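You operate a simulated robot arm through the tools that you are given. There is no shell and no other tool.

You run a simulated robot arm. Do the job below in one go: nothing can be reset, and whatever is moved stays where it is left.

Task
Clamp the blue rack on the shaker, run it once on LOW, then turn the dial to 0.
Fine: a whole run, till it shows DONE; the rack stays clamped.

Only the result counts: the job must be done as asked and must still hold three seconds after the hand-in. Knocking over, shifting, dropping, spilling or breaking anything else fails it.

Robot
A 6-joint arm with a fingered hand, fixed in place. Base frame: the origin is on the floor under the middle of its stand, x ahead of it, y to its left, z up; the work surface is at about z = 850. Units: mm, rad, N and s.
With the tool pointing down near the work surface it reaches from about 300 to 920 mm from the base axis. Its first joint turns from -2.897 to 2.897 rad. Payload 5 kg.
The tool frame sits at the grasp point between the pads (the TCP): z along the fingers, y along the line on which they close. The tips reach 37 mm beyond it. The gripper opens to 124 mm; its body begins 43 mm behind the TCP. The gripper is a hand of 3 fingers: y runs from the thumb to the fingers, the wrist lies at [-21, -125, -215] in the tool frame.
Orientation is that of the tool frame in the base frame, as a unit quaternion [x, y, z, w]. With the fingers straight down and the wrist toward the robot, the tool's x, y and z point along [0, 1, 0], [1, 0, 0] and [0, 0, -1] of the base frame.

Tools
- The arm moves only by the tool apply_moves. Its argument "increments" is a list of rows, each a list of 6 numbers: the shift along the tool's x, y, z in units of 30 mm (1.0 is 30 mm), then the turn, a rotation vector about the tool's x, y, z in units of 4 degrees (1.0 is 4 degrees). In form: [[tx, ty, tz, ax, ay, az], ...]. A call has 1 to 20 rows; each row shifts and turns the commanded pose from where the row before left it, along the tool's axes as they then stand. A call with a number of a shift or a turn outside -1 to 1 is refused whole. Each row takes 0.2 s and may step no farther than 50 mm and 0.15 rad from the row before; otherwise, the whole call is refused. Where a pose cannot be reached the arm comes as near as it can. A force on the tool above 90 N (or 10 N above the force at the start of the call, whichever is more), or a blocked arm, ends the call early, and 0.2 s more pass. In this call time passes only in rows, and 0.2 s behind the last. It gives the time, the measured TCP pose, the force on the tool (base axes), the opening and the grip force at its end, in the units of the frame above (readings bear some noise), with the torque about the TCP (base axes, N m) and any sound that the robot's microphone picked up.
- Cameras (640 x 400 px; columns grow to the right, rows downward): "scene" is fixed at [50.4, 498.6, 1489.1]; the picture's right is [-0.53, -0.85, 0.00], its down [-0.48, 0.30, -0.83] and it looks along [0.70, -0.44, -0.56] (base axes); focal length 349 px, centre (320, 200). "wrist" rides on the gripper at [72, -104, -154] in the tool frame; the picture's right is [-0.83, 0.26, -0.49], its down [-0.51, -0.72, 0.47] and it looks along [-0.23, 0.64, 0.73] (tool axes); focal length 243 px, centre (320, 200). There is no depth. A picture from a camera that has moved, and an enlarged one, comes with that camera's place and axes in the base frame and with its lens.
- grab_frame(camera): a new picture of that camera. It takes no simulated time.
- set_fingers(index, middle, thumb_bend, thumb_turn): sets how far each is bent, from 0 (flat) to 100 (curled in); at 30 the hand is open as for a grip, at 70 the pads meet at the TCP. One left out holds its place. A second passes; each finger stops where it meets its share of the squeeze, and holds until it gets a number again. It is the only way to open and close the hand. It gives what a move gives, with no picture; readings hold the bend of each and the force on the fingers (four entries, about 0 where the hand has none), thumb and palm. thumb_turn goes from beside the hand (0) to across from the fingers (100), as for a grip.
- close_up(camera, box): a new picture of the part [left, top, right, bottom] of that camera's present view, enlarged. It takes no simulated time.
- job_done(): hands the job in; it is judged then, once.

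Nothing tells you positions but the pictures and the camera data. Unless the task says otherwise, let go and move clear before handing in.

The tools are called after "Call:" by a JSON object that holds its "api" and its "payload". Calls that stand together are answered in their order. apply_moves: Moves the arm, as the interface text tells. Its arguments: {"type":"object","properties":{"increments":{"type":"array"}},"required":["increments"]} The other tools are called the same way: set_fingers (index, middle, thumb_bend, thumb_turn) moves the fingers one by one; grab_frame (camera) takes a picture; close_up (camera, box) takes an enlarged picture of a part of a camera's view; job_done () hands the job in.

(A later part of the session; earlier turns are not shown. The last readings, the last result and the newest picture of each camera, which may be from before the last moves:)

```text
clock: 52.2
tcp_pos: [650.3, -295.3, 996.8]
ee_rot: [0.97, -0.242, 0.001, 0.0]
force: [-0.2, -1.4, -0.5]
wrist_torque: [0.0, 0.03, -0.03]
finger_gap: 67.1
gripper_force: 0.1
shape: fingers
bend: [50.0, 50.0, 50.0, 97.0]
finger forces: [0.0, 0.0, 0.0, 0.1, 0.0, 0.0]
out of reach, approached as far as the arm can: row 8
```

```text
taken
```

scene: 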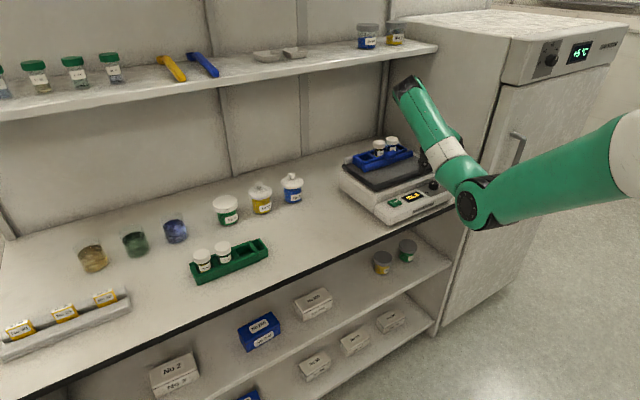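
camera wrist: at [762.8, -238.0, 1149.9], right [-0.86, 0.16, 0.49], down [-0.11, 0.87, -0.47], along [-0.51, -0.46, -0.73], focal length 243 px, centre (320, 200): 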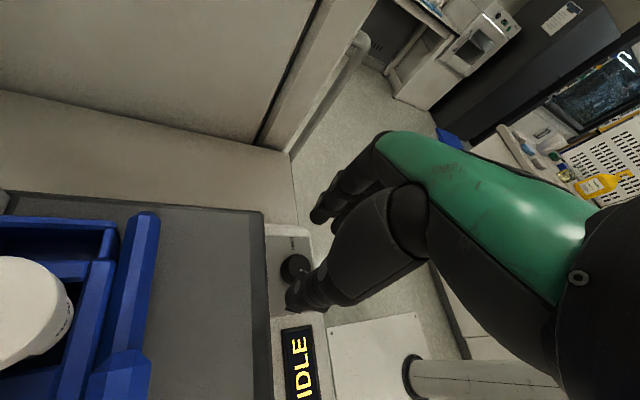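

The hand can turn to about yaw −118° here. I'll turn back to −70° to begin a clockwise stroke and re-centre over the knob.

Call:
{"api": "apply_moves", "payload": {"increments": [[0, 0, 0, 0, 0, -1], [0, 0, 0, 0, 0, -1], [0, 0, 0, 0, 0, -1], [0, 0, 0, 0, 0, -1], [0, 0, 0, 0, 0, -1], [0, 0, 0, 0, 0, -1], [0, 0, 0, 0, 0, -1], [0, 0, 0, 0, 0, -1], [0, 0, 0, 0, 0, -1], [0, 0, 0, 0, 0, -1], [0, 0, 0, 0, 0, -1], [0, 0, 0, 0, 0, -1], [-0.04, -0.11, 0, 0, 0, 0]]}}

Call:
{"api": "close_up", "payload": {"camera": "wrist", "box": [200, 150, 400, 350]}}

Call:
{"api": "close_up", "payload": {"camera": "scene", "box": [400, 130, 480, 210]}}

```text
clock: 55.0
tcp_pos: [648.3, -291.8, 997.4]
ee_rot: [0.985, 0.175, 0.0, 0.0]
force: [0.0, -0.6, -0.3]
wrist_torque: [0.01, -0.01, 0.0]
finger_gap: 67.2
gripper_force: 0.1
shape: fingers
bend: [50.0, 50.0, 50.0, 97.0]
finger forces: [0.0, 0.0, 0.0, 0.0, 0.0, 0.1]
```

```text
2.00 times, centred on (300, 250) of wrist
camera zoom: at [680.5, -170.3, 1150.2], right [-0.69, -0.53, 0.49], down [-0.72, 0.5, -0.47], along [0.0, -0.68, -0.73], focal length 485 px, centre (360, 100)
```

zoom: 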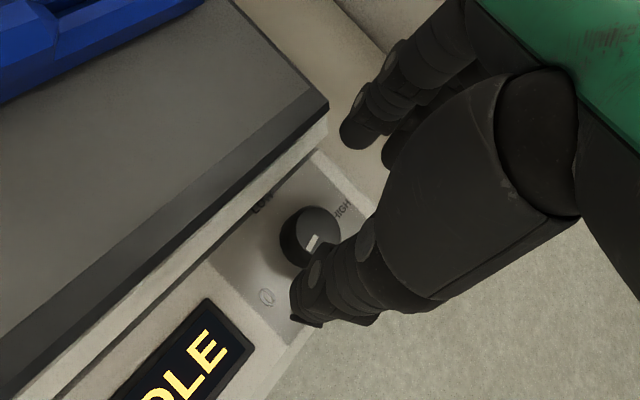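

```text
5.00 times, centred on (440, 170) of scene
camera zoom: at [50.4, 498.6, 1489.1], right [-0.53, -0.85, 0.0], down [-0.48, 0.3, -0.83], along [0.7, -0.44, -0.56], focal length 1745 px, centre (-280, 350)
```

zoom: 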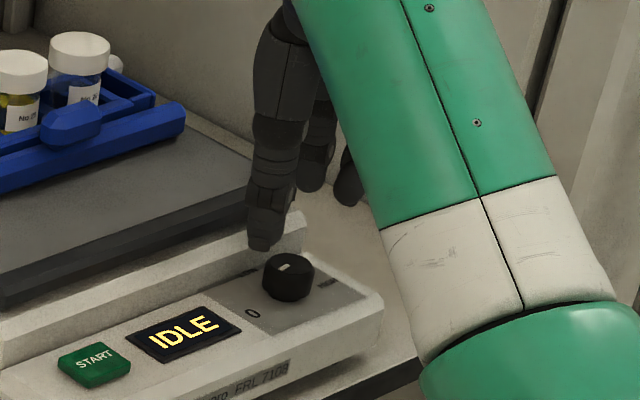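

Thumb and fingers straddle the knob, clear of the tray corner. I'll descend to gripping height in steps.

Call:
{"api": "apply_moves", "payload": {"increments": [[0, 0, 0.4, 0, 0, 0], [0, 0, 0.4, 0, 0, 0], [0, 0, 0.3, 0, 0, 0]]}}

Call:
{"api": "close_up", "payload": {"camera": "wrist", "box": [200, 150, 400, 350]}}

Call:
{"api": "close_up", "payload": {"camera": "scene", "box": [410, 150, 474, 214]}}

```text
clock: 55.8
tcp_pos: [649.1, -292.2, 964.4]
ee_rot: [0.985, 0.174, 0.0, 0.0]
force: [1.5, 0.4, -0.3]
wrist_torque: [0.05, 0.03, -0.03]
finger_gap: 67.1
gripper_force: 0.1
shape: fingers
bend: [50.0, 50.0, 50.0, 97.0]
finger forces: [0.0, 0.0, 0.0, 0.0, 0.0, 0.0]
```

```text
2.00 times, centred on (300, 250) of wrist
camera zoom: at [680.5, -170.7, 1117.2], right [-0.69, -0.53, 0.49], down [-0.72, 0.5, -0.47], along [0.0, -0.68, -0.73], focal length 485 px, centre (360, 100)
```

zoom: 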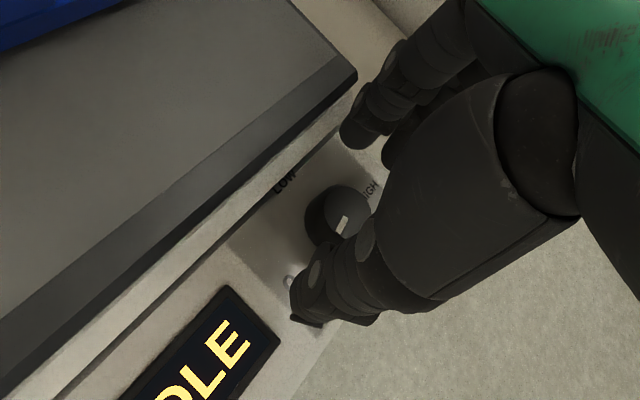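

```text
6.25 times, centred on (442, 182) of scene
camera zoom: at [50.4, 498.6, 1489.1], right [-0.53, -0.85, 0.0], down [-0.48, 0.3, -0.83], along [0.7, -0.44, -0.56], focal length 2182 px, centre (-442, 312)
```

zoom: 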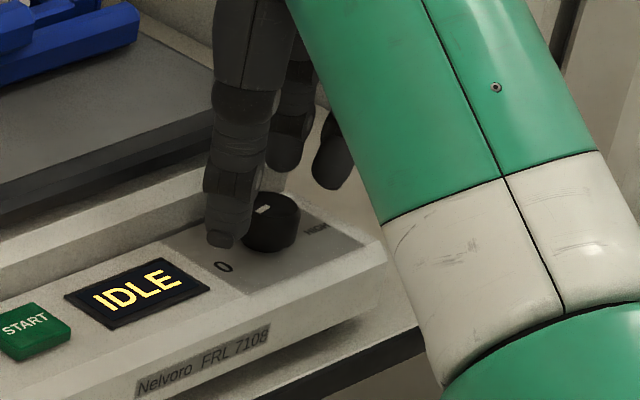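

Tips are about at the knob's top height. I'll go down another 13 mm and close gently on the knob.

Call:
{"api": "apply_moves", "payload": {"increments": [[0, 0, 0.25, 0, 0, 0], [0, 0, 0.2, 0, 0, 0]]}}

Call:
{"api": "set_fingers", "payload": {"index": 56, "middle": 56, "thumb_bend": 56}}

Call:
{"api": "close_up", "payload": {"camera": "wrist", "box": [200, 150, 400, 350]}}

Call:
{"api": "close_up", "payload": {"camera": "scene", "box": [410, 150, 474, 214]}}

```text
clock: 56.4
tcp_pos: [648.5, -292.8, 950.7]
ee_rot: [0.985, 0.174, 0.0, 0.001]
force: [-1.9, 0.6, 0.3]
wrist_torque: [-0.05, -0.02, -0.02]
finger_gap: 67.2
gripper_force: 1.2
shape: fingers
bend: [50.0, 50.0, 50.0, 97.0]
finger forces: [1.5, 0.1, 0.0, 0.0, 0.1, 0.1]
```

```text
clock: 57.4
tcp_pos: [648.0, -292.4, 950.3]
ee_rot: [0.985, 0.174, 0.0, -0.001]
force: [-0.6, -0.1, -0.6]
wrist_torque: [-0.02, -0.01, 0.01]
finger_gap: 49.6
gripper_force: 0.1
shape: fingers
bend: [56.0, 56.0, 56.0, 97.0]
finger forces: [0.0, 0.0, 0.0, 0.0, 0.0, 0.0]
```

```text
2.00 times, centred on (300, 250) of wrist
camera zoom: at [680.5, -170.8, 1103.6], right [-0.69, -0.53, 0.49], down [-0.72, 0.5, -0.47], along [0.0, -0.68, -0.73], focal length 485 px, centre (360, 100)
```

zoom: 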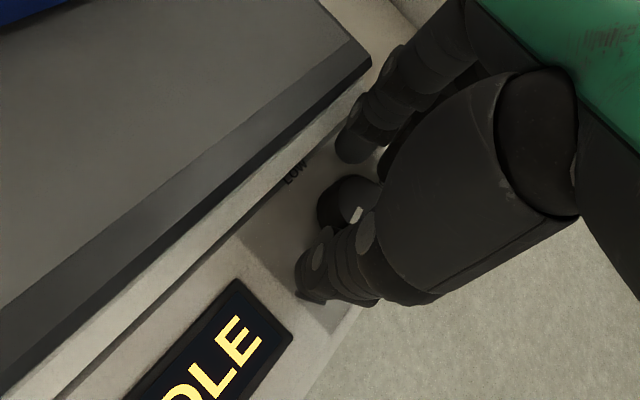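

```text
6.25 times, centred on (442, 182) of scene
camera zoom: at [50.4, 498.6, 1489.1], right [-0.53, -0.85, 0.0], down [-0.48, 0.3, -0.83], along [0.7, -0.44, -0.56], focal length 2182 px, centre (-442, 312)
```

zoom: 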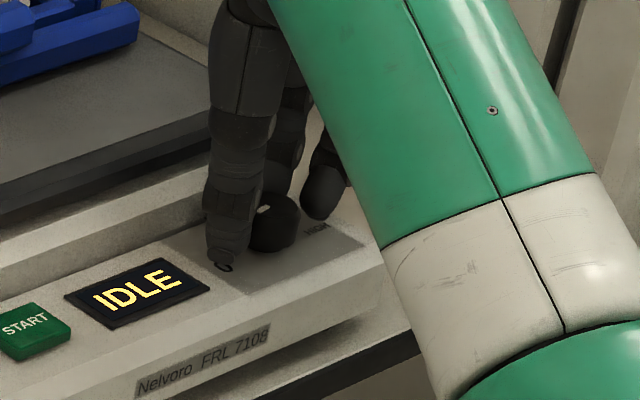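

The index finger lightly brushed the base's corner before closing and is now free, so I'll keep the opening smaller next time. Now I'll close onto the knob.

Call:
{"api": "set_fingers", "payload": {"index": 68, "middle": 68, "thumb_bend": 68}}

Call:
{"api": "close_up", "payload": {"camera": "wrist", "box": [200, 150, 400, 350]}}

Call:
{"api": "close_up", "payload": {"camera": "scene", "box": [410, 150, 474, 214]}}

```text
clock: 58.4
tcp_pos: [648.6, -294.0, 950.9]
ee_rot: [0.985, 0.174, 0.0, 0.0]
force: [1.5, -6.6, -1.0]
wrist_torque: [-0.26, -0.02, -0.02]
finger_gap: 26.2
gripper_force: 6.6
shape: fingers
bend: [63.0, 65.0, 65.0, 97.0]
finger forces: [5.0, 5.2, 0.0, 0.0, 3.7, 0.0]
```

```text
2.00 times, centred on (300, 250) of wrist
camera zoom: at [680.6, -171.2, 1103.6], right [-0.69, -0.53, 0.49], down [-0.72, 0.5, -0.47], along [0.0, -0.68, -0.73], focal length 485 px, centre (360, 100)
```

zoom: 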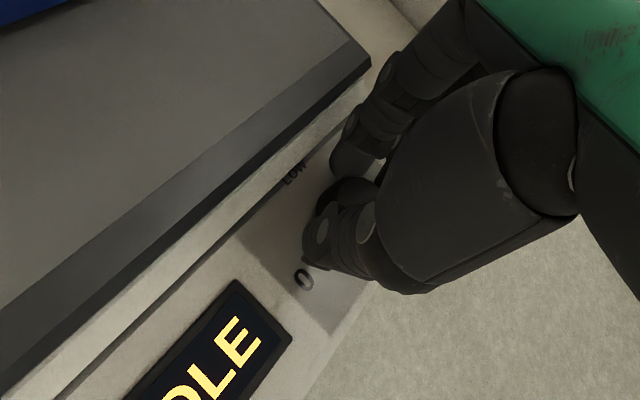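

```text
6.25 times, centred on (442, 182) of scene
camera zoom: at [50.4, 498.6, 1489.1], right [-0.53, -0.85, 0.0], down [-0.48, 0.3, -0.83], along [0.7, -0.44, -0.56], focal length 2182 px, centre (-442, 312)
```

zoom: 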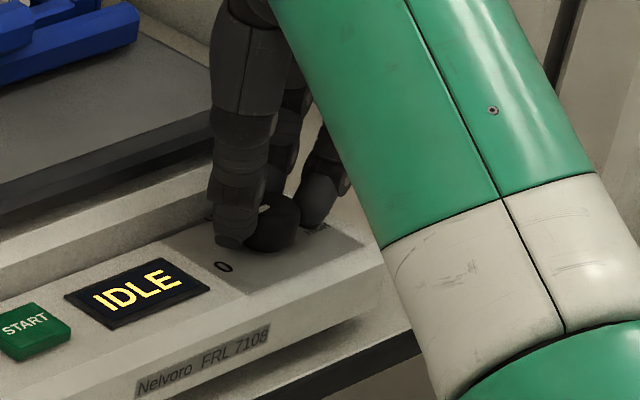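

The knob is gripped, though the fingers press harder than the thumb. I'll shift 2 mm to balance and then squeeze more firmly.

Call:
{"api": "apply_moves", "payload": {"increments": [[0, 0.07, 0, 0, 0, 0]]}}

Call:
{"api": "set_fingers", "payload": {"index": 80, "middle": 80, "thumb_bend": 80}}

Call:
{"api": "close_up", "payload": {"camera": "wrist", "box": [200, 150, 400, 350]}}

Call:
{"api": "close_up", "payload": {"camera": "scene", "box": [410, 150, 474, 214]}}

```text
clock: 58.8
tcp_pos: [649.1, -294.5, 950.3]
ee_rot: [0.985, 0.173, 0.0, 0.001]
force: [-0.8, -1.7, -0.3]
wrist_torque: [0.0, 0.04, 0.03]
finger_gap: 26.2
gripper_force: 6.8
shape: fingers
bend: [64.0, 66.0, 65.0, 97.0]
finger forces: [3.6, 4.0, 0.0, 0.1, 5.9, 0.1]
```

```text
clock: 59.8
tcp_pos: [648.7, -295.9, 950.2]
ee_rot: [0.985, 0.174, -0.001, -0.001]
force: [-10.7, -2.7, -7.5]
wrist_torque: [-0.1, 0.31, -0.01]
finger_gap: 23.1
gripper_force: 20.1
shape: fingers
bend: [63.0, 66.0, 66.0, 96.0]
finger forces: [8.7, 13.7, 0.0, 0.0, 18.0, 0.0]
```

```text
2.00 times, centred on (300, 250) of wrist
camera zoom: at [680.9, -173.0, 1102.7], right [-0.69, -0.53, 0.49], down [-0.72, 0.51, -0.47], along [0.0, -0.68, -0.73], focal length 485 px, centre (360, 100)
```

zoom: 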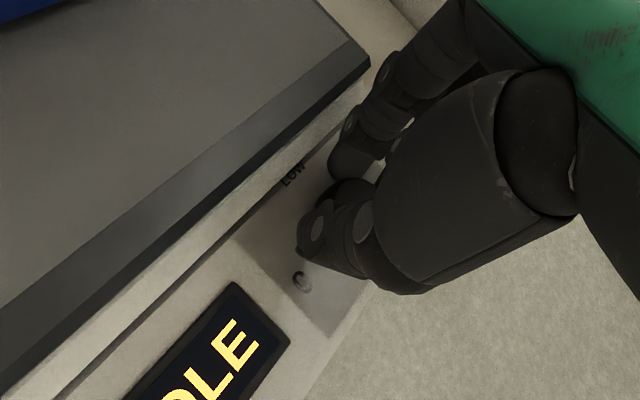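

```text
6.25 times, centred on (442, 182) of scene
camera zoom: at [50.4, 498.6, 1489.1], right [-0.53, -0.85, 0.0], down [-0.48, 0.3, -0.83], along [0.7, -0.44, -0.56], focal length 2182 px, centre (-442, 312)
```

zoom: 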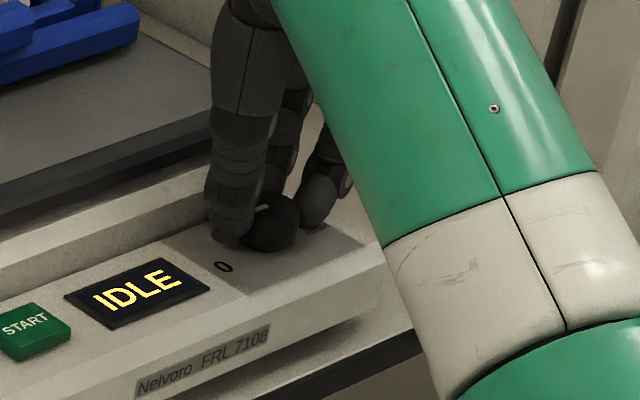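

The grip is 20 N with a small side load. I'll relax that by a couple of millimetres and start turning clockwise a little to see whether the dial follows.

Call:
{"api": "apply_moves", "payload": {"increments": [[-0.06, -0.02, 0.03, 0, 0, 0], [0, 0, 0, 0, 0, 0.8], [0, 0, 0, 0, 0, 0.8], [0, 0, 0, 0, 0, 0.8]]}}

Call:
{"api": "close_up", "payload": {"camera": "wrist", "box": [200, 150, 400, 350]}}

Call:
{"api": "close_up", "payload": {"camera": "scene", "box": [410, 150, 474, 214]}}

```text
clock: 60.8
tcp_pos: [647.1, -294.9, 949.9]
ee_rot: [0.996, 0.09, 0.0, 0.0]
force: [-2.7, -0.9, -8.1]
wrist_torque: [-0.06, 0.08, 0.01]
finger_gap: 22.7
gripper_force: 19.4
shape: fingers
bend: [63.0, 66.0, 66.0, 95.0]
finger forces: [10.8, 10.5, 0.0, 0.0, 18.3, 0.1]
```

```text
2.00 times, centred on (300, 250) of wrist
camera zoom: at [699.7, -180.2, 1102.8], right [-0.77, -0.41, 0.49], down [-0.63, 0.62, -0.47], along [-0.11, -0.67, -0.73], focal length 485 px, centre (360, 100)
```

zoom: 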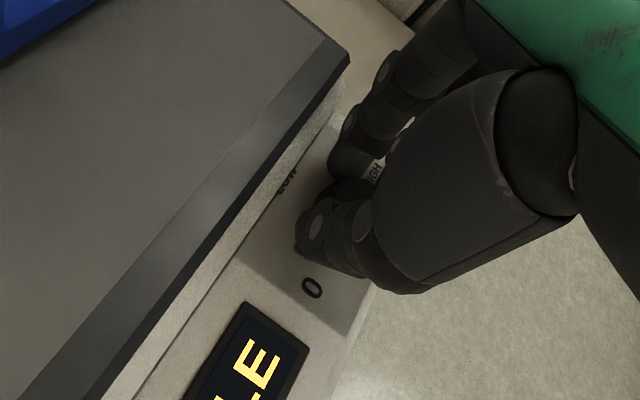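

```text
6.25 times, centred on (442, 182) of scene
camera zoom: at [50.4, 498.6, 1489.1], right [-0.53, -0.85, 0.0], down [-0.48, 0.3, -0.83], along [0.7, -0.44, -0.56], focal length 2182 px, centre (-442, 312)
```

zoom: 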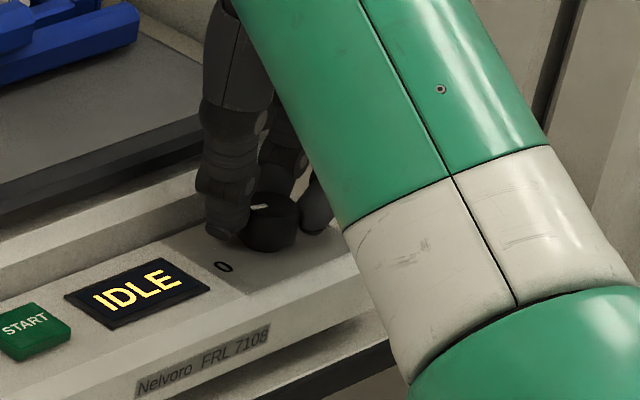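

The mark on the dial seems to turn along with the hand. I'll continue the stroke.

Call:
{"api": "apply_moves", "payload": {"increments": [[0, 0, 0, 0, 0, 0.9], [0, 0, 0, 0, 0, 0.9], [0, 0, 0, 0, 0, 0.9], [0, 0, 0, 0, 0, 0.9]]}}

Call:
{"api": "close_up", "payload": {"camera": "wrist", "box": [200, 150, 400, 350]}}

Call:
{"api": "close_up", "payload": {"camera": "scene", "box": [426, 165, 458, 197]}}

```text
clock: 61.8
tcp_pos: [647.0, -294.1, 949.3]
ee_rot: [0.999, -0.036, 0.0, 0.0]
force: [-2.0, -3.2, -4.9]
wrist_torque: [-0.13, 0.12, 0.01]
finger_gap: 23.0
gripper_force: 20.8
shape: fingers
bend: [63.0, 66.0, 67.0, 95.0]
finger forces: [11.3, 11.9, 0.0, 0.0, 18.1, 0.0]
```

```text
2.00 times, centred on (300, 250) of wrist
camera zoom: at [726.6, -196.8, 1102.5], right [-0.85, -0.2, 0.49], down [-0.45, 0.76, -0.47], along [-0.28, -0.62, -0.73], focal length 485 px, centre (360, 100)
```

zoom: 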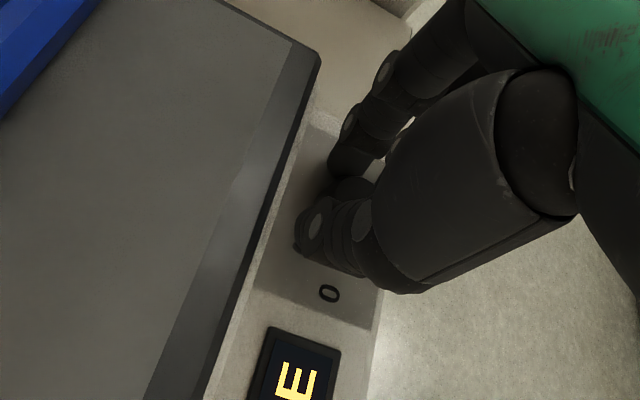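

```text
12.50 times, centred on (442, 181) of scene
camera zoom: at [50.4, 498.6, 1489.1], right [-0.53, -0.85, 0.0], down [-0.48, 0.3, -0.83], along [0.7, -0.44, -0.56], focal length 4363 px, centre (-1205, 438)
```

zoom: 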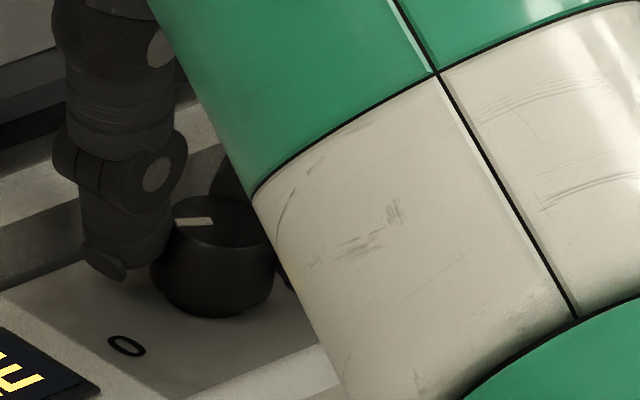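

The dial mark is turning from 0 toward LOW. I'll continue to the end of this stroke.

Call:
{"api": "apply_moves", "payload": {"increments": [[0, 0, 0, 0, 0, 0.9], [0, 0, 0, 0, 0, 0.9], [0, 0, 0, 0, 0, 0.9], [0, 0, 0, 0, 0, 0.9], [0, 0, 0, 0, 0, 0.9]]}}

Call:
{"api": "close_up", "payload": {"camera": "wrist", "box": [200, 150, 400, 350]}}

Call:
{"api": "close_up", "payload": {"camera": "scene", "box": [410, 150, 474, 214]}}

```text
clock: 63.0
tcp_pos: [647.0, -295.0, 949.9]
ee_rot: [0.981, -0.192, 0.001, 0.0]
force: [-3.7, -3.5, -3.5]
wrist_torque: [-0.11, 0.16, 0.02]
finger_gap: 23.1
gripper_force: 21.6
shape: fingers
bend: [63.0, 66.0, 67.0, 95.0]
finger forces: [12.0, 12.7, 0.1, 0.0, 18.0, 0.1]
```

```text
2.00 times, centred on (300, 250) of wrist
camera zoom: at [753.4, -226.2, 1102.4], right [-0.87, 0.07, 0.49], down [-0.2, 0.86, -0.47], along [-0.46, -0.51, -0.73], focal length 485 px, centre (360, 100)
```

zoom: 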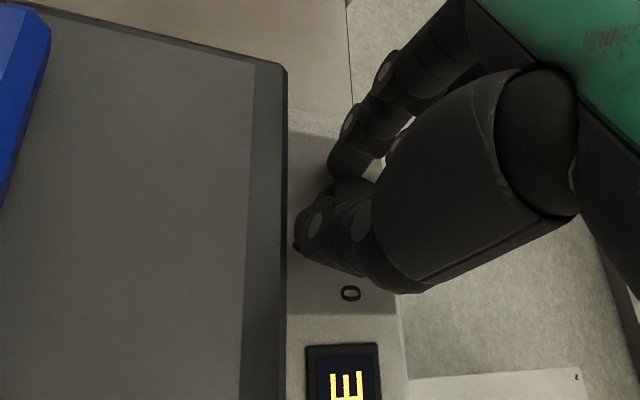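

```text
6.25 times, centred on (442, 182) of scene
camera zoom: at [50.4, 498.6, 1489.1], right [-0.53, -0.85, 0.0], down [-0.48, 0.3, -0.83], along [0.7, -0.44, -0.56], focal length 2182 px, centre (-442, 312)
```

zoom: 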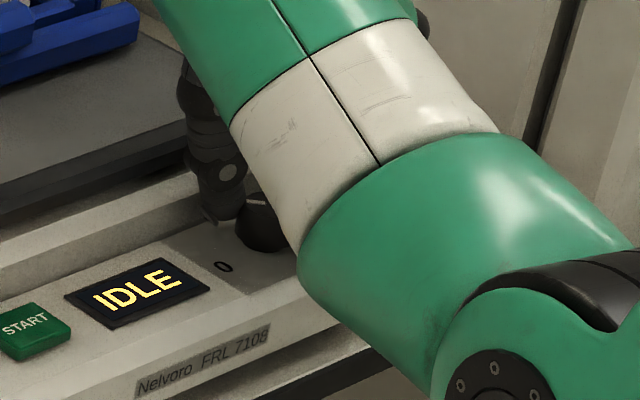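

The dial has turned about 42° so far. I'll check the whole arm for clearance before going on.

Call:
{"api": "grab_frame", "payload": {"camera": "scene"}}

Call:
{"api": "grab_frame", "payload": {"camera": "wrist"}}

```text
taken
```

scene: 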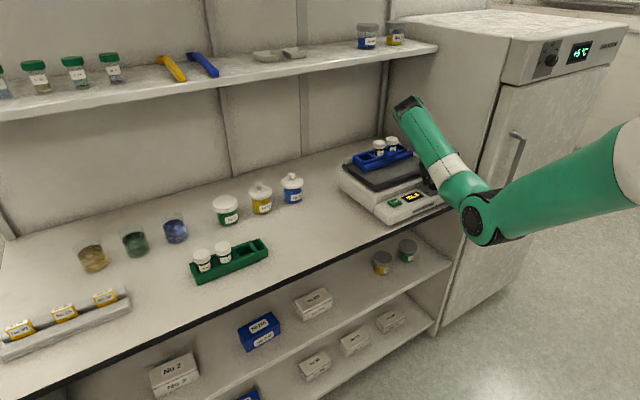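

```text
taken
camera wrist: at [753.4, -226.2, 1102.4], right [-0.87, 0.07, 0.49], down [-0.2, 0.86, -0.47], along [-0.46, -0.51, -0.73], focal length 243 px, centre (320, 200)
```

wrist: 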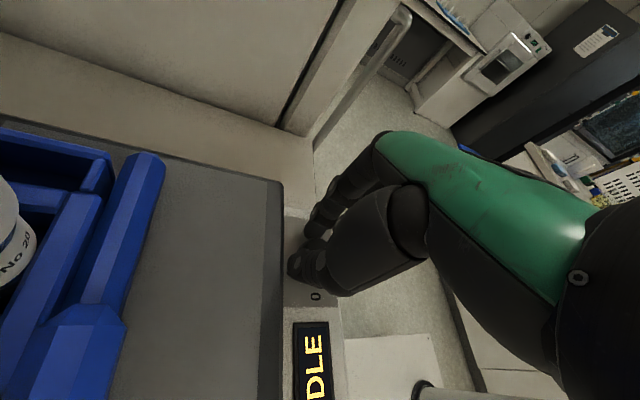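

The arm is well clear. Now I'll release the knob slightly, turn back, and take a second stroke.

Call:
{"api": "set_fingers", "payload": {"index": 57, "middle": 57, "thumb_bend": 59}}

Call:
{"api": "close_up", "payload": {"camera": "wrist", "box": [200, 150, 400, 350]}}

Call:
{"api": "close_up", "payload": {"camera": "scene", "box": [426, 165, 458, 197]}}

```text
clock: 64.0
tcp_pos: [648.0, -295.0, 949.7]
ee_rot: [0.982, -0.191, -0.001, 0.0]
force: [-0.7, 1.1, -0.3]
wrist_torque: [-0.01, -0.01, 0.01]
finger_gap: 43.9
gripper_force: 0.1
shape: fingers
bend: [56.0, 56.0, 59.0, 97.0]
finger forces: [0.1, 0.1, 0.0, 0.0, 0.0, 0.0]
```

```text
2.00 times, centred on (300, 250) of wrist
camera zoom: at [753.4, -226.1, 1102.5], right [-0.87, 0.07, 0.49], down [-0.2, 0.86, -0.47], along [-0.46, -0.51, -0.73], focal length 485 px, centre (360, 100)
```

zoom: 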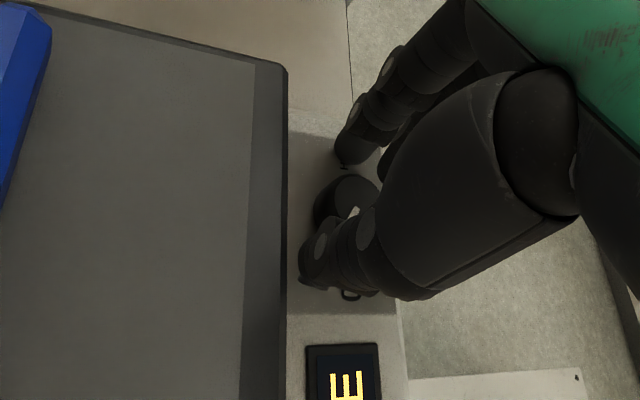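

```text
12.50 times, centred on (442, 181) of scene
camera zoom: at [50.4, 498.6, 1489.1], right [-0.53, -0.85, 0.0], down [-0.48, 0.3, -0.83], along [0.7, -0.44, -0.56], focal length 4363 px, centre (-1205, 438)
```

zoom: 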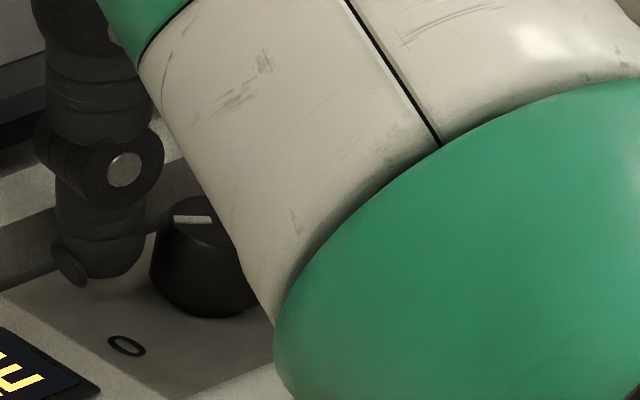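

The dial has turned about 45°, and the fingers are now free of it. I'll rotate the hand back around the knob and grip again.

Call:
{"api": "apply_moves", "payload": {"increments": [[0, 0, 0, 0, 0, -1], [0, 0, 0, 0, 0, -1], [0, 0, 0, 0, 0, -1], [0, 0, 0, 0, 0, -1], [0, 0, 0, 0, 0, -1], [0, 0, 0, 0, 0, -1], [0, 0, 0, 0, 0, -1], [0, 0, 0, 0, 0, -1], [0, 0, 0, 0, 0, -1], [0, 0, 0, 0, 0, -1], [0, 0, 0, 0, 0, -0.6]]}}

Call:
{"api": "close_up", "payload": {"camera": "scene", "box": [410, 150, 474, 214]}}

Call:
{"api": "close_up", "payload": {"camera": "wrist", "box": [200, 150, 400, 350]}}

```text
clock: 66.4
tcp_pos: [647.4, -295.5, 950.4]
ee_rot: [0.984, 0.178, 0.0, 0.0]
force: [-0.2, -0.2, 0.3]
wrist_torque: [-0.03, -0.01, 0.0]
finger_gap: 43.7
gripper_force: 0.0
shape: fingers
bend: [56.0, 56.0, 59.0, 97.0]
finger forces: [0.0, 0.0, 0.0, 0.0, 0.0, 0.0]
```

```text
6.25 times, centred on (442, 182) of scene
camera zoom: at [50.4, 498.6, 1489.1], right [-0.53, -0.85, 0.0], down [-0.48, 0.3, -0.83], along [0.7, -0.44, -0.56], focal length 2182 px, centre (-442, 312)
```

zoom: 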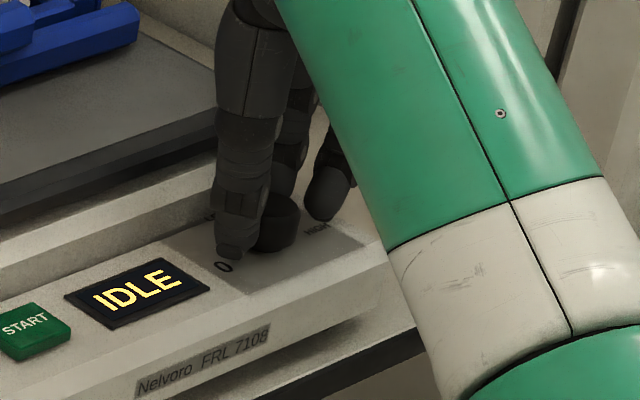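

```text
2.00 times, centred on (300, 250) of wrist
camera zoom: at [678.1, -172.6, 1102.8], right [-0.69, -0.53, 0.49], down [-0.73, 0.5, -0.47], along [0.01, -0.68, -0.73], focal length 485 px, centre (360, 100)
```

zoom: 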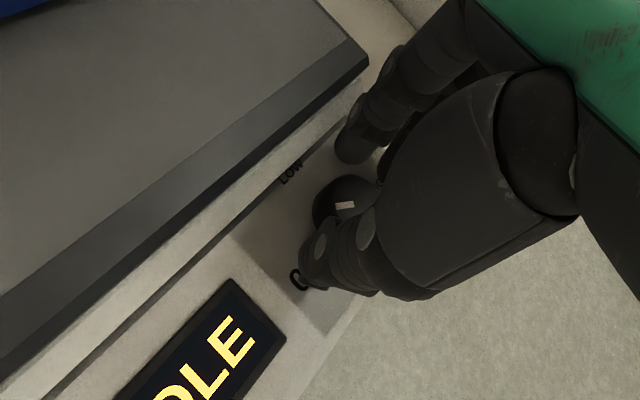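

Back at the start of the stroke with no contact. I'll grip the knob again and turn another ~44°.

Call:
{"api": "set_fingers", "payload": {"index": 80, "middle": 80, "thumb_bend": 80}}

Call:
{"api": "apply_moves", "payload": {"increments": [[0, 0, 0, 0, 0, 0.9], [0, 0, 0, 0, 0, 0.9], [0, 0, 0, 0, 0, 0.9], [0, 0, 0, 0, 0, 0.9], [0, 0, 0, 0, 0, 0.9], [0, 0, 0, 0, 0, 0.9]]}}

Call:
{"api": "close_up", "payload": {"camera": "scene", "box": [426, 165, 458, 197]}}

```text
clock: 67.4
tcp_pos: [645.9, -294.7, 949.5]
ee_rot: [0.984, 0.176, -0.001, 0.0]
force: [-11.7, -3.9, -8.9]
wrist_torque: [-0.17, 0.34, -0.03]
finger_gap: 24.8
gripper_force: 22.2
shape: fingers
bend: [62.0, 67.0, 67.0, 96.0]
finger forces: [9.4, 14.6, 0.0, 0.1, 20.2, 0.0]
```

```text
clock: 68.8
tcp_pos: [647.0, -295.9, 949.2]
ee_rot: [1.0, -0.011, -0.001, 0.0]
force: [-17.0, 1.1, -13.0]
wrist_torque: [-0.01, 0.49, -0.01]
finger_gap: 24.3
gripper_force: 23.6
shape: fingers
bend: [63.0, 67.0, 67.0, 96.0]
finger forces: [8.6, 18.2, 0.0, 0.0, 19.6, 0.0]
```

```text
12.50 times, centred on (442, 181) of scene
camera zoom: at [50.4, 498.6, 1489.1], right [-0.53, -0.85, 0.0], down [-0.48, 0.3, -0.83], along [0.7, -0.44, -0.56], focal length 4363 px, centre (-1205, 438)
```

zoom: 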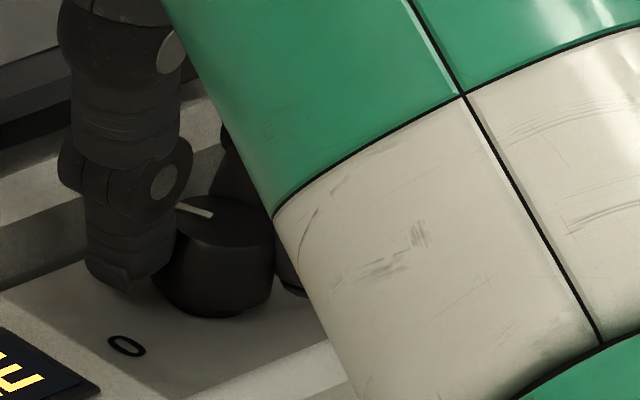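

The mark keeps moving toward LOW. I'll ease the side load by about 2 mm and continue the stroke.

Call:
{"api": "apply_moves", "payload": {"increments": [[-0.07, 0, 0.03, 0, 0, 0], [0, 0, 0, 0, 0, 0.9], [0, 0, 0, 0, 0, 0.9], [0, 0, 0, 0, 0, 0.9], [0, 0, 0, 0, 0, 0.9], [0, 0, 0, 0, 0, 0.9]]}}

Call:
{"api": "close_up", "payload": {"camera": "scene", "box": [426, 165, 458, 197]}}

Call:
{"api": "close_up", "payload": {"camera": "wrist", "box": [200, 150, 400, 350]}}

```text
clock: 70.2
tcp_pos: [644.0, -294.7, 949.6]
ee_rot: [0.986, -0.167, 0.0, 0.0]
force: [-3.9, 5.0, -7.9]
wrist_torque: [0.16, 0.13, 0.02]
finger_gap: 24.6
gripper_force: 21.5
shape: fingers
bend: [63.0, 68.0, 67.0, 95.0]
finger forces: [9.3, 11.9, 0.0, 0.0, 21.2, 0.0]
```

```text
12.50 times, centred on (442, 181) of scene
camera zoom: at [50.4, 498.6, 1489.1], right [-0.53, -0.85, 0.0], down [-0.48, 0.3, -0.83], along [0.7, -0.44, -0.56], focal length 4363 px, centre (-1205, 438)
```

zoom: 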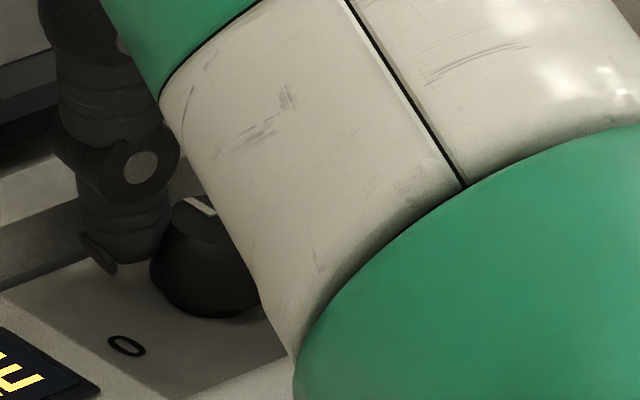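

```text
2.00 times, centred on (300, 250) of wrist
camera zoom: at [747.8, -220.8, 1101.7], right [-0.87, 0.03, 0.49], down [-0.24, 0.85, -0.47], along [-0.43, -0.53, -0.73], focal length 485 px, centre (360, 100)
```

zoom: 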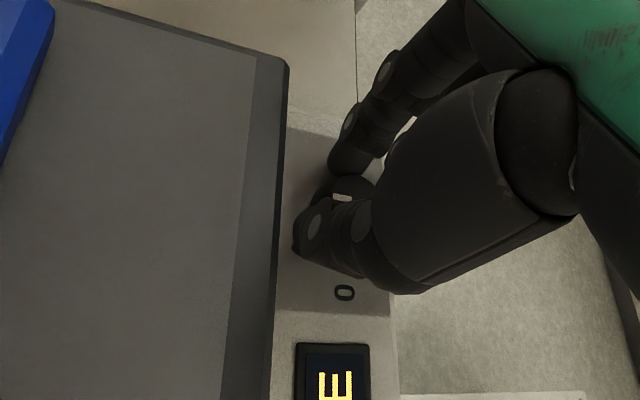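

The hand has turned about 82° in all and the mark now points nearly at LOW. I'll release to get a clear look at the dial.

Call:
{"api": "set_fingers", "payload": {"index": 57, "middle": 57, "thumb_bend": 57}}

Call:
{"api": "close_up", "payload": {"camera": "scene", "box": [426, 165, 458, 197]}}

Call:
{"api": "close_up", "payload": {"camera": "wrist", "box": [250, 200, 350, 300]}}

```text
clock: 71.2
tcp_pos: [646.2, -294.0, 948.0]
ee_rot: [0.986, -0.168, 0.0, 0.0]
force: [-0.5, -0.7, 0.4]
wrist_torque: [-0.02, -0.01, 0.01]
finger_gap: 48.5
gripper_force: 0.1
shape: fingers
bend: [56.0, 56.0, 56.0, 97.0]
finger forces: [0.1, 0.0, 0.0, 0.0, 0.1, 0.0]
```

```text
12.50 times, centred on (442, 181) of scene
camera zoom: at [50.4, 498.6, 1489.1], right [-0.53, -0.85, 0.0], down [-0.48, 0.3, -0.83], along [0.7, -0.44, -0.56], focal length 4363 px, centre (-1205, 438)
```

zoom: 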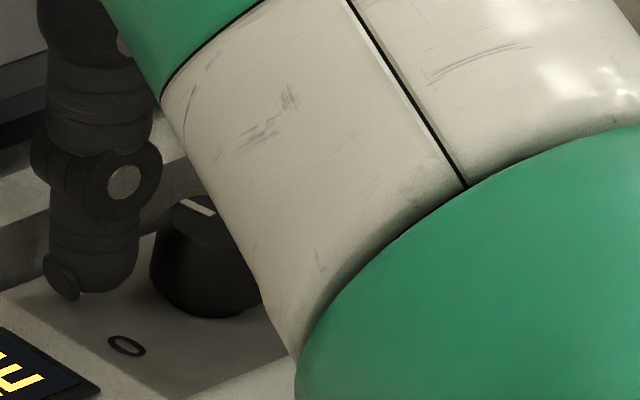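

```text
4.00 times, centred on (300, 250) of wrist
camera zoom: at [747.5, -221.1, 1101.7], right [-0.87, 0.03, 0.49], down [-0.24, 0.85, -0.47], along [-0.43, -0.53, -0.73], focal length 970 px, centre (400, 0)
```

zoom: 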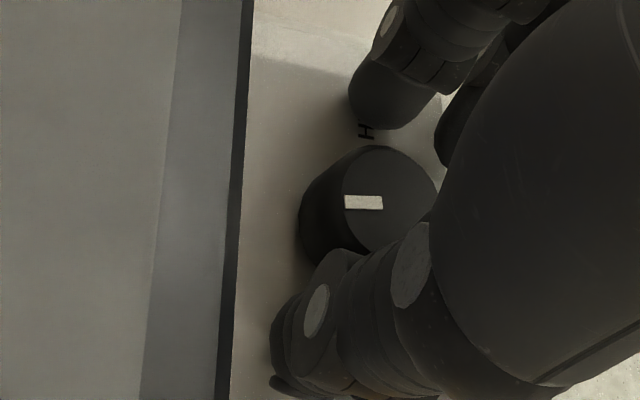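

The dial is about 12–15° short of LOW. I'll turn the hand back about 20°, grip again and add roughly 15°.

Call:
{"api": "apply_moves", "payload": {"increments": [[0, 0, 0, 0, 0, -1], [0, 0, 0, 0, 0, -1], [0, 0, 0, 0, 0, -1], [0, 0, 0, 0, 0, -1], [0, 0, 0, 0, 0, -1]]}}

Call:
{"api": "set_fingers", "payload": {"index": 80, "middle": 80, "thumb_bend": 80}}

Call:
{"api": "apply_moves", "payload": {"increments": [[0, 0, 0, 0, 0, 0.8], [0, 0, 0, 0, 0, 0.8], [0, 0, 0, 0, 0, 0.8], [0, 0, 0, 0, 0, 0.8], [0, 0, 0, 0, 0, 0.5]]}}

Call:
{"api": "close_up", "payload": {"camera": "scene", "box": [426, 165, 458, 197]}}

Call:
{"api": "close_up", "payload": {"camera": "wrist", "box": [250, 200, 350, 300]}}

```text
clock: 72.4
tcp_pos: [645.6, -294.0, 949.1]
ee_rot: [1.0, 0.007, -0.001, -0.001]
force: [-0.3, 0.8, 0.9]
wrist_torque: [-0.03, -0.02, 0.01]
finger_gap: 48.6
gripper_force: 0.0
shape: fingers
bend: [56.0, 56.0, 56.0, 97.0]
finger forces: [0.0, 0.0, 0.1, 0.0, 0.1, 0.1]
```

```text
clock: 73.4
tcp_pos: [645.1, -295.5, 949.1]
ee_rot: [1.0, 0.008, 0.0, -0.001]
force: [-11.2, 0.4, -7.0]
wrist_torque: [-0.01, 0.33, 0.02]
finger_gap: 26.7
gripper_force: 21.3
shape: fingers
bend: [62.0, 68.0, 65.0, 96.0]
finger forces: [9.6, 13.6, 0.0, 0.0, 19.8, 0.0]
```

```text
clock: 74.6
tcp_pos: [644.5, -295.4, 948.5]
ee_rot: [0.993, -0.122, -0.001, 0.0]
force: [-12.2, 4.9, -12.3]
wrist_torque: [0.08, 0.34, 0.01]
finger_gap: 26.8
gripper_force: 21.8
shape: fingers
bend: [62.0, 68.0, 65.0, 96.0]
finger forces: [8.9, 14.9, 0.0, 0.1, 19.9, 0.1]
```

```text
12.50 times, centred on (442, 181) of scene
camera zoom: at [50.4, 498.6, 1489.1], right [-0.53, -0.85, 0.0], down [-0.48, 0.3, -0.83], along [0.7, -0.44, -0.56], focal length 4363 px, centre (-1205, 438)
```

zoom: 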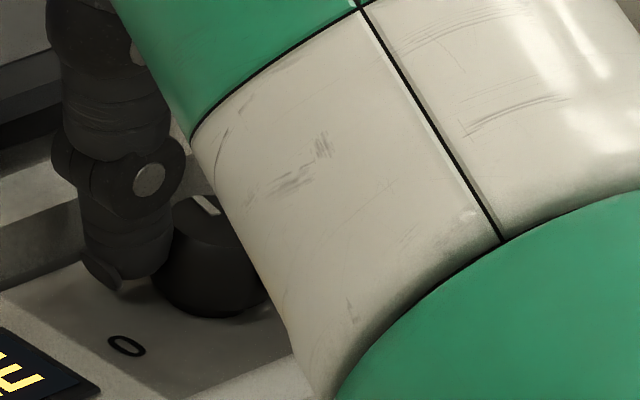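

```text
4.00 times, centred on (300, 250) of wrist
camera zoom: at [740.2, -211.8, 1101.2], right [-0.87, -0.05, 0.49], down [-0.32, 0.82, -0.47], along [-0.38, -0.56, -0.73], focal length 970 px, centre (400, 0)
```

zoom: 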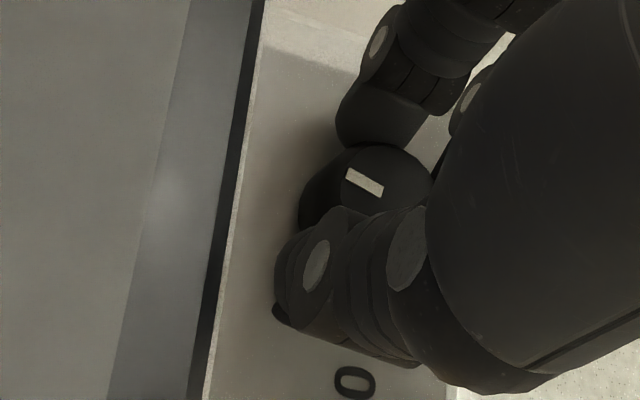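

The mark now appears to point at LOW, within a few degrees. I'll release, lift the hand off the knob and look at the dial from a clear viewpoint.

Call:
{"api": "set_fingers", "payload": {"index": 56, "middle": 56, "thumb_bend": 56}}

Call:
{"api": "apply_moves", "payload": {"increments": [[0, 0, -0.3, 0, 0, 0], [0, 0, -0.6, 0, 0, 0], [0, 0, -0.8, 0, 0, 0], [0, 0, -0.8, 0, 0, 0], [0, 0, 0, 0, 0, -1], [0, 0, 0, 0, 0, -1], [0, 0, 0, 0, 0, -1]]}}

Call:
{"api": "close_up", "payload": {"camera": "wrist", "box": [220, 200, 340, 320]}}

Call:
{"api": "close_up", "payload": {"camera": "scene", "box": [400, 160, 480, 210]}}

```text
clock: 75.6
tcp_pos: [646.1, -294.3, 949.9]
ee_rot: [0.992, -0.122, -0.001, 0.0]
force: [-0.5, 0.9, -1.2]
wrist_torque: [0.03, -0.03, -0.01]
finger_gap: 48.4
gripper_force: 0.1
shape: fingers
bend: [56.0, 56.0, 56.0, 97.0]
finger forces: [0.0, 0.0, 0.0, 0.0, 0.0, 0.0]
```

```text
clock: 77.2
tcp_pos: [644.9, -294.9, 1023.9]
ee_rot: [1.0, -0.017, -0.001, 0.0]
force: [0.0, 0.3, -0.1]
wrist_torque: [-0.03, -0.04, 0.01]
finger_gap: 48.8
gripper_force: 0.0
shape: fingers
bend: [56.0, 56.0, 56.0, 97.0]
finger forces: [0.0, 0.1, 0.1, 0.0, 0.0, 0.0]
```

```text
3.33 times, centred on (280, 260) of wrist
camera zoom: at [721.0, -193.7, 1176.6], right [-0.84, -0.23, 0.49], down [-0.48, 0.74, -0.47], along [-0.25, -0.63, -0.73], focal length 809 px, centre (453, 0)
```

zoom: 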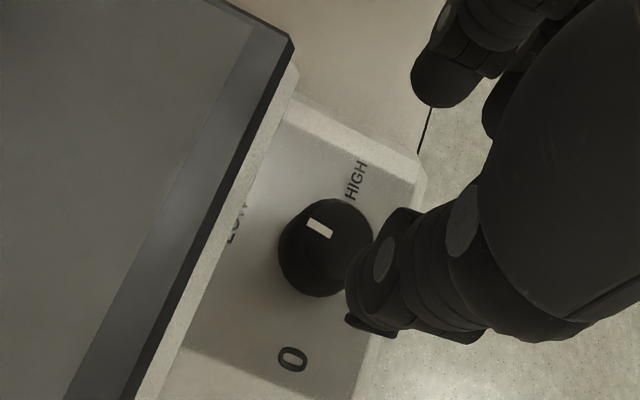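

```text
8.00 times, centred on (440, 185) of scene
camera zoom: at [50.4, 498.6, 1489.1], right [-0.53, -0.85, 0.0], down [-0.48, 0.3, -0.83], along [0.7, -0.44, -0.56], focal length 2792 px, centre (-640, 320)
```

zoom: 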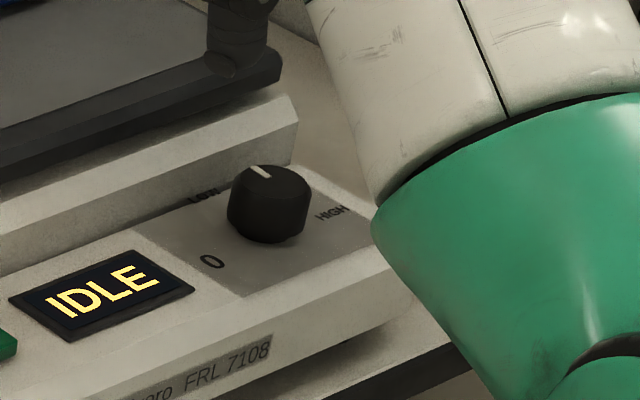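

The mark points close to LOW. I'll take stronger close-ups to measure its angle more precisely.

Call:
{"api": "close_up", "payload": {"camera": "scene", "box": [424, 176, 448, 191]}}

Call:
{"api": "close_up", "payload": {"camera": "wrist", "box": [274, 244, 338, 308]}}

```text
16.00 times, centred on (436, 184) of scene
camera zoom: at [50.4, 498.6, 1489.1], right [-0.53, -0.85, 0.0], down [-0.48, 0.3, -0.83], along [0.7, -0.44, -0.56], focal length 5585 px, centre (-1536, 464)
```

zoom: 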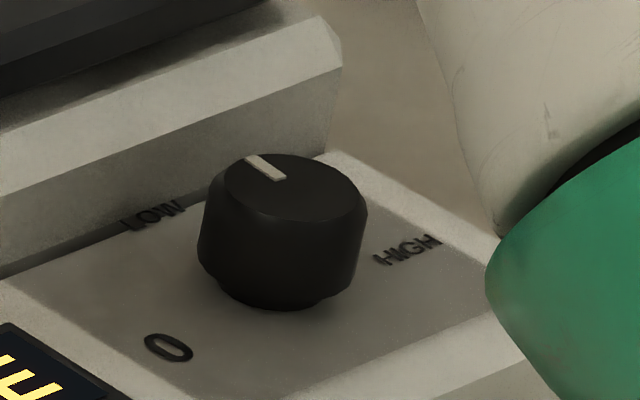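

```text
6.25 times, centred on (306, 276) of wrist
camera zoom: at [721.0, -193.7, 1176.6], right [-0.84, -0.23, 0.49], down [-0.48, 0.74, -0.47], along [-0.25, -0.63, -0.73], focal length 1516 px, centre (408, -275)
```

zoom: 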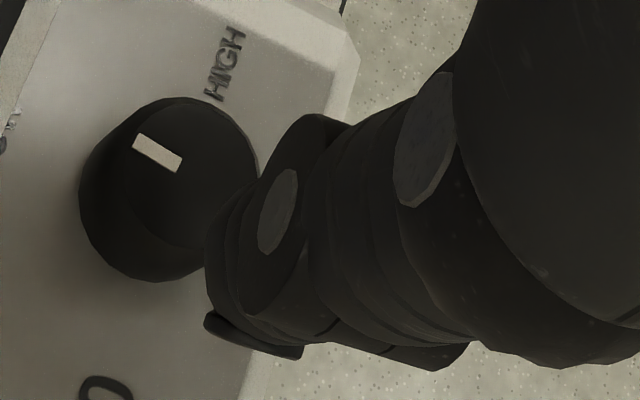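

The pointer is within about 4° of LOW. Next is START: I'll turn the hand back to its normal yaw and use the index finger pointing straight down, staying at safe height.

Call:
{"api": "apply_moves", "payload": {"increments": [[0, 0, -0.2, 0, 0, -1], [0, 0, 0, 0, 0, -1], [0, 0, 0, 0, 0, -1], [0, 0, 0, 0, 0, -1], [0, 0, 0, 0, 0, -1], [0, 0, 0, 0, 0, -1], [0, 0, 0, 0, 0, -1], [0, 0, 0, 0, 0, -1], [0, 0, 0, 0, 0, -1], [0, 0, 0, 0, 0, -1], [0, 0, 0, 0, 0, -1], [0, 0, 0, 0, 0, -1], [0, 0, 0, 0, 0, -1], [0, 0, 0, 0, 0, -1], [0, 0, 0, 0, 0, -1], [0, 0, 0, 0, 0, -1], [0, 0, 0, 0, 0, -1], [0, 0, 0, 0, 0, -1], [0, 0, 0, 0, 0, -1], [0, 0, 0, 0, 0, -1]]}}

Call:
{"api": "apply_moves", "payload": {"increments": [[0, 0, 0, 0, 0, -1], [0, 0, 0, 0, 0, -1], [0, 0, 0, 0, 0, -1]]}}

Call:
{"api": "set_fingers", "payload": {"middle": 100, "index": 50, "thumb_bend": 40}}

Call:
{"api": "grab_frame", "payload": {"camera": "wrist"}}

Call:
{"api": "grab_frame", "payload": {"camera": "scene"}}

```text
clock: 81.4
tcp_pos: [646.0, -295.3, 1030.3]
ee_rot: [0.777, 0.63, 0.0, 0.0]
force: [0.2, -0.3, -0.1]
wrist_torque: [0.02, -0.02, -0.02]
finger_gap: 48.4
gripper_force: 0.1
shape: fingers
bend: [56.0, 56.0, 56.0, 97.0]
finger forces: [0.0, 0.1, 0.0, 0.0, 0.0, 0.0]
```

```text
clock: 82.2
tcp_pos: [645.4, -295.3, 1030.0]
ee_rot: [0.706, 0.708, 0.0, 0.0]
force: [-0.5, 0.9, -1.3]
wrist_torque: [0.01, 0.02, -0.01]
finger_gap: 48.4
gripper_force: 0.0
shape: fingers
bend: [56.0, 56.0, 56.0, 97.0]
finger forces: [0.0, 0.1, 0.1, 0.0, 0.0, 0.0]
```

```text
clock: 83.2
tcp_pos: [645.4, -294.8, 1030.6]
ee_rot: [0.707, 0.707, 0.0, 0.0]
force: [0.0, -0.1, -0.1]
wrist_torque: [-0.04, -0.02, 0.03]
finger_gap: 82.4
gripper_force: 0.0
shape: fingers
bend: [50.0, 100.0, 40.0, 97.0]
finger forces: [0.0, 0.0, 0.0, 0.1, 0.1, 0.1]
```

```text
taken
camera wrist: at [540.6, -222.9, 1182.9], right [0.26, -0.83, 0.49], down [-0.72, -0.51, -0.47], along [0.64, -0.23, -0.73], focal length 243 px, centre (320, 200)
```

wrist: 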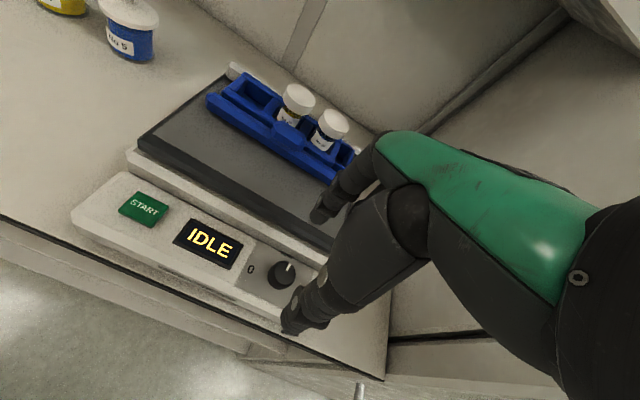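

```text
taken
```

scene: 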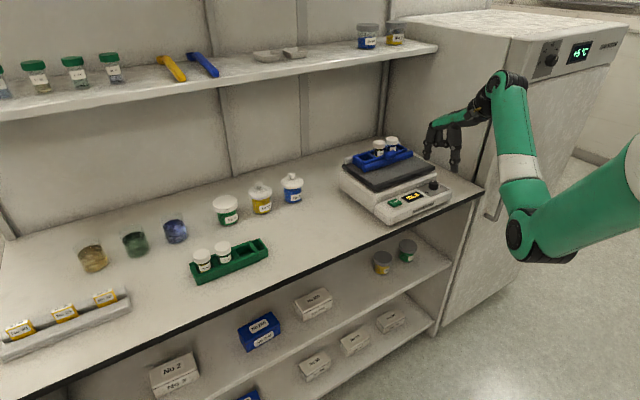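

The shaker is in clear view. I'll check the dial once more and find where the index fingertip is.

Call:
{"api": "close_up", "payload": {"camera": "wrist", "box": [234, 242, 314, 302]}}

Call:
{"api": "close_up", "payload": {"camera": "scene", "box": [400, 80, 500, 200]}}

Call:
{"api": "close_up", "payload": {"camera": "wrist", "box": [60, 160, 300, 340]}}

```text
6.67 times, centred on (274, 272) of wrist
camera zoom: at [540.6, -222.9, 1182.9], right [0.26, -0.83, 0.49], down [-0.72, -0.51, -0.47], along [0.64, -0.23, -0.73], focal length 1618 px, centre (627, -280)
```

zoom: 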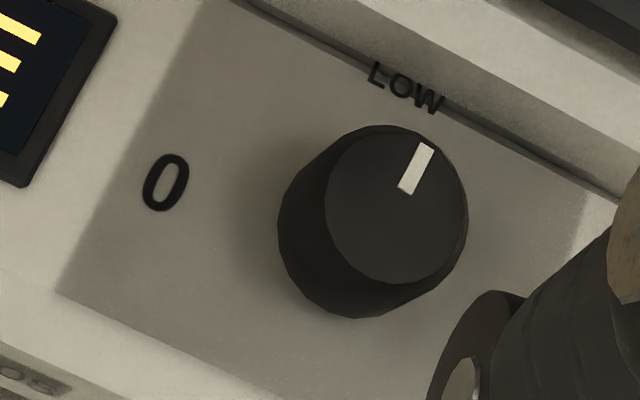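

```text
3.33 times, centred on (450, 140) of scene
camera zoom: at [50.4, 498.6, 1489.1], right [-0.53, -0.85, 0.0], down [-0.48, 0.3, -0.83], along [0.7, -0.44, -0.56], focal length 1164 px, centre (-113, 400)
```

zoom: 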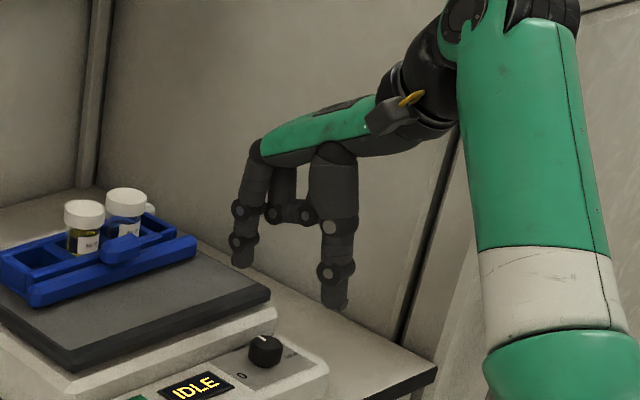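

```text
2.22 times, centred on (180, 250) of wrist
camera zoom: at [540.6, -222.9, 1182.9], right [0.26, -0.83, 0.49], down [-0.72, -0.51, -0.47], along [0.64, -0.23, -0.73], focal length 539 px, centre (631, 89)
```

zoom: 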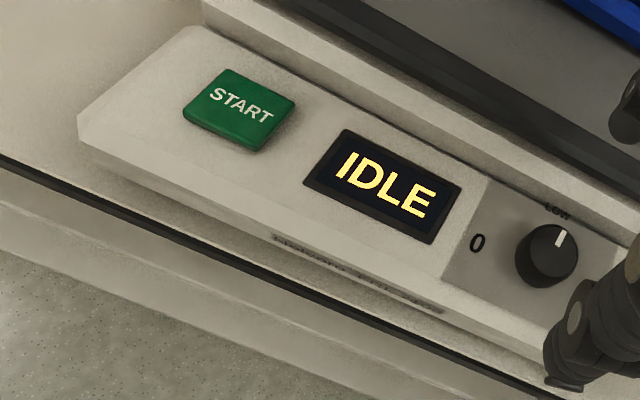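

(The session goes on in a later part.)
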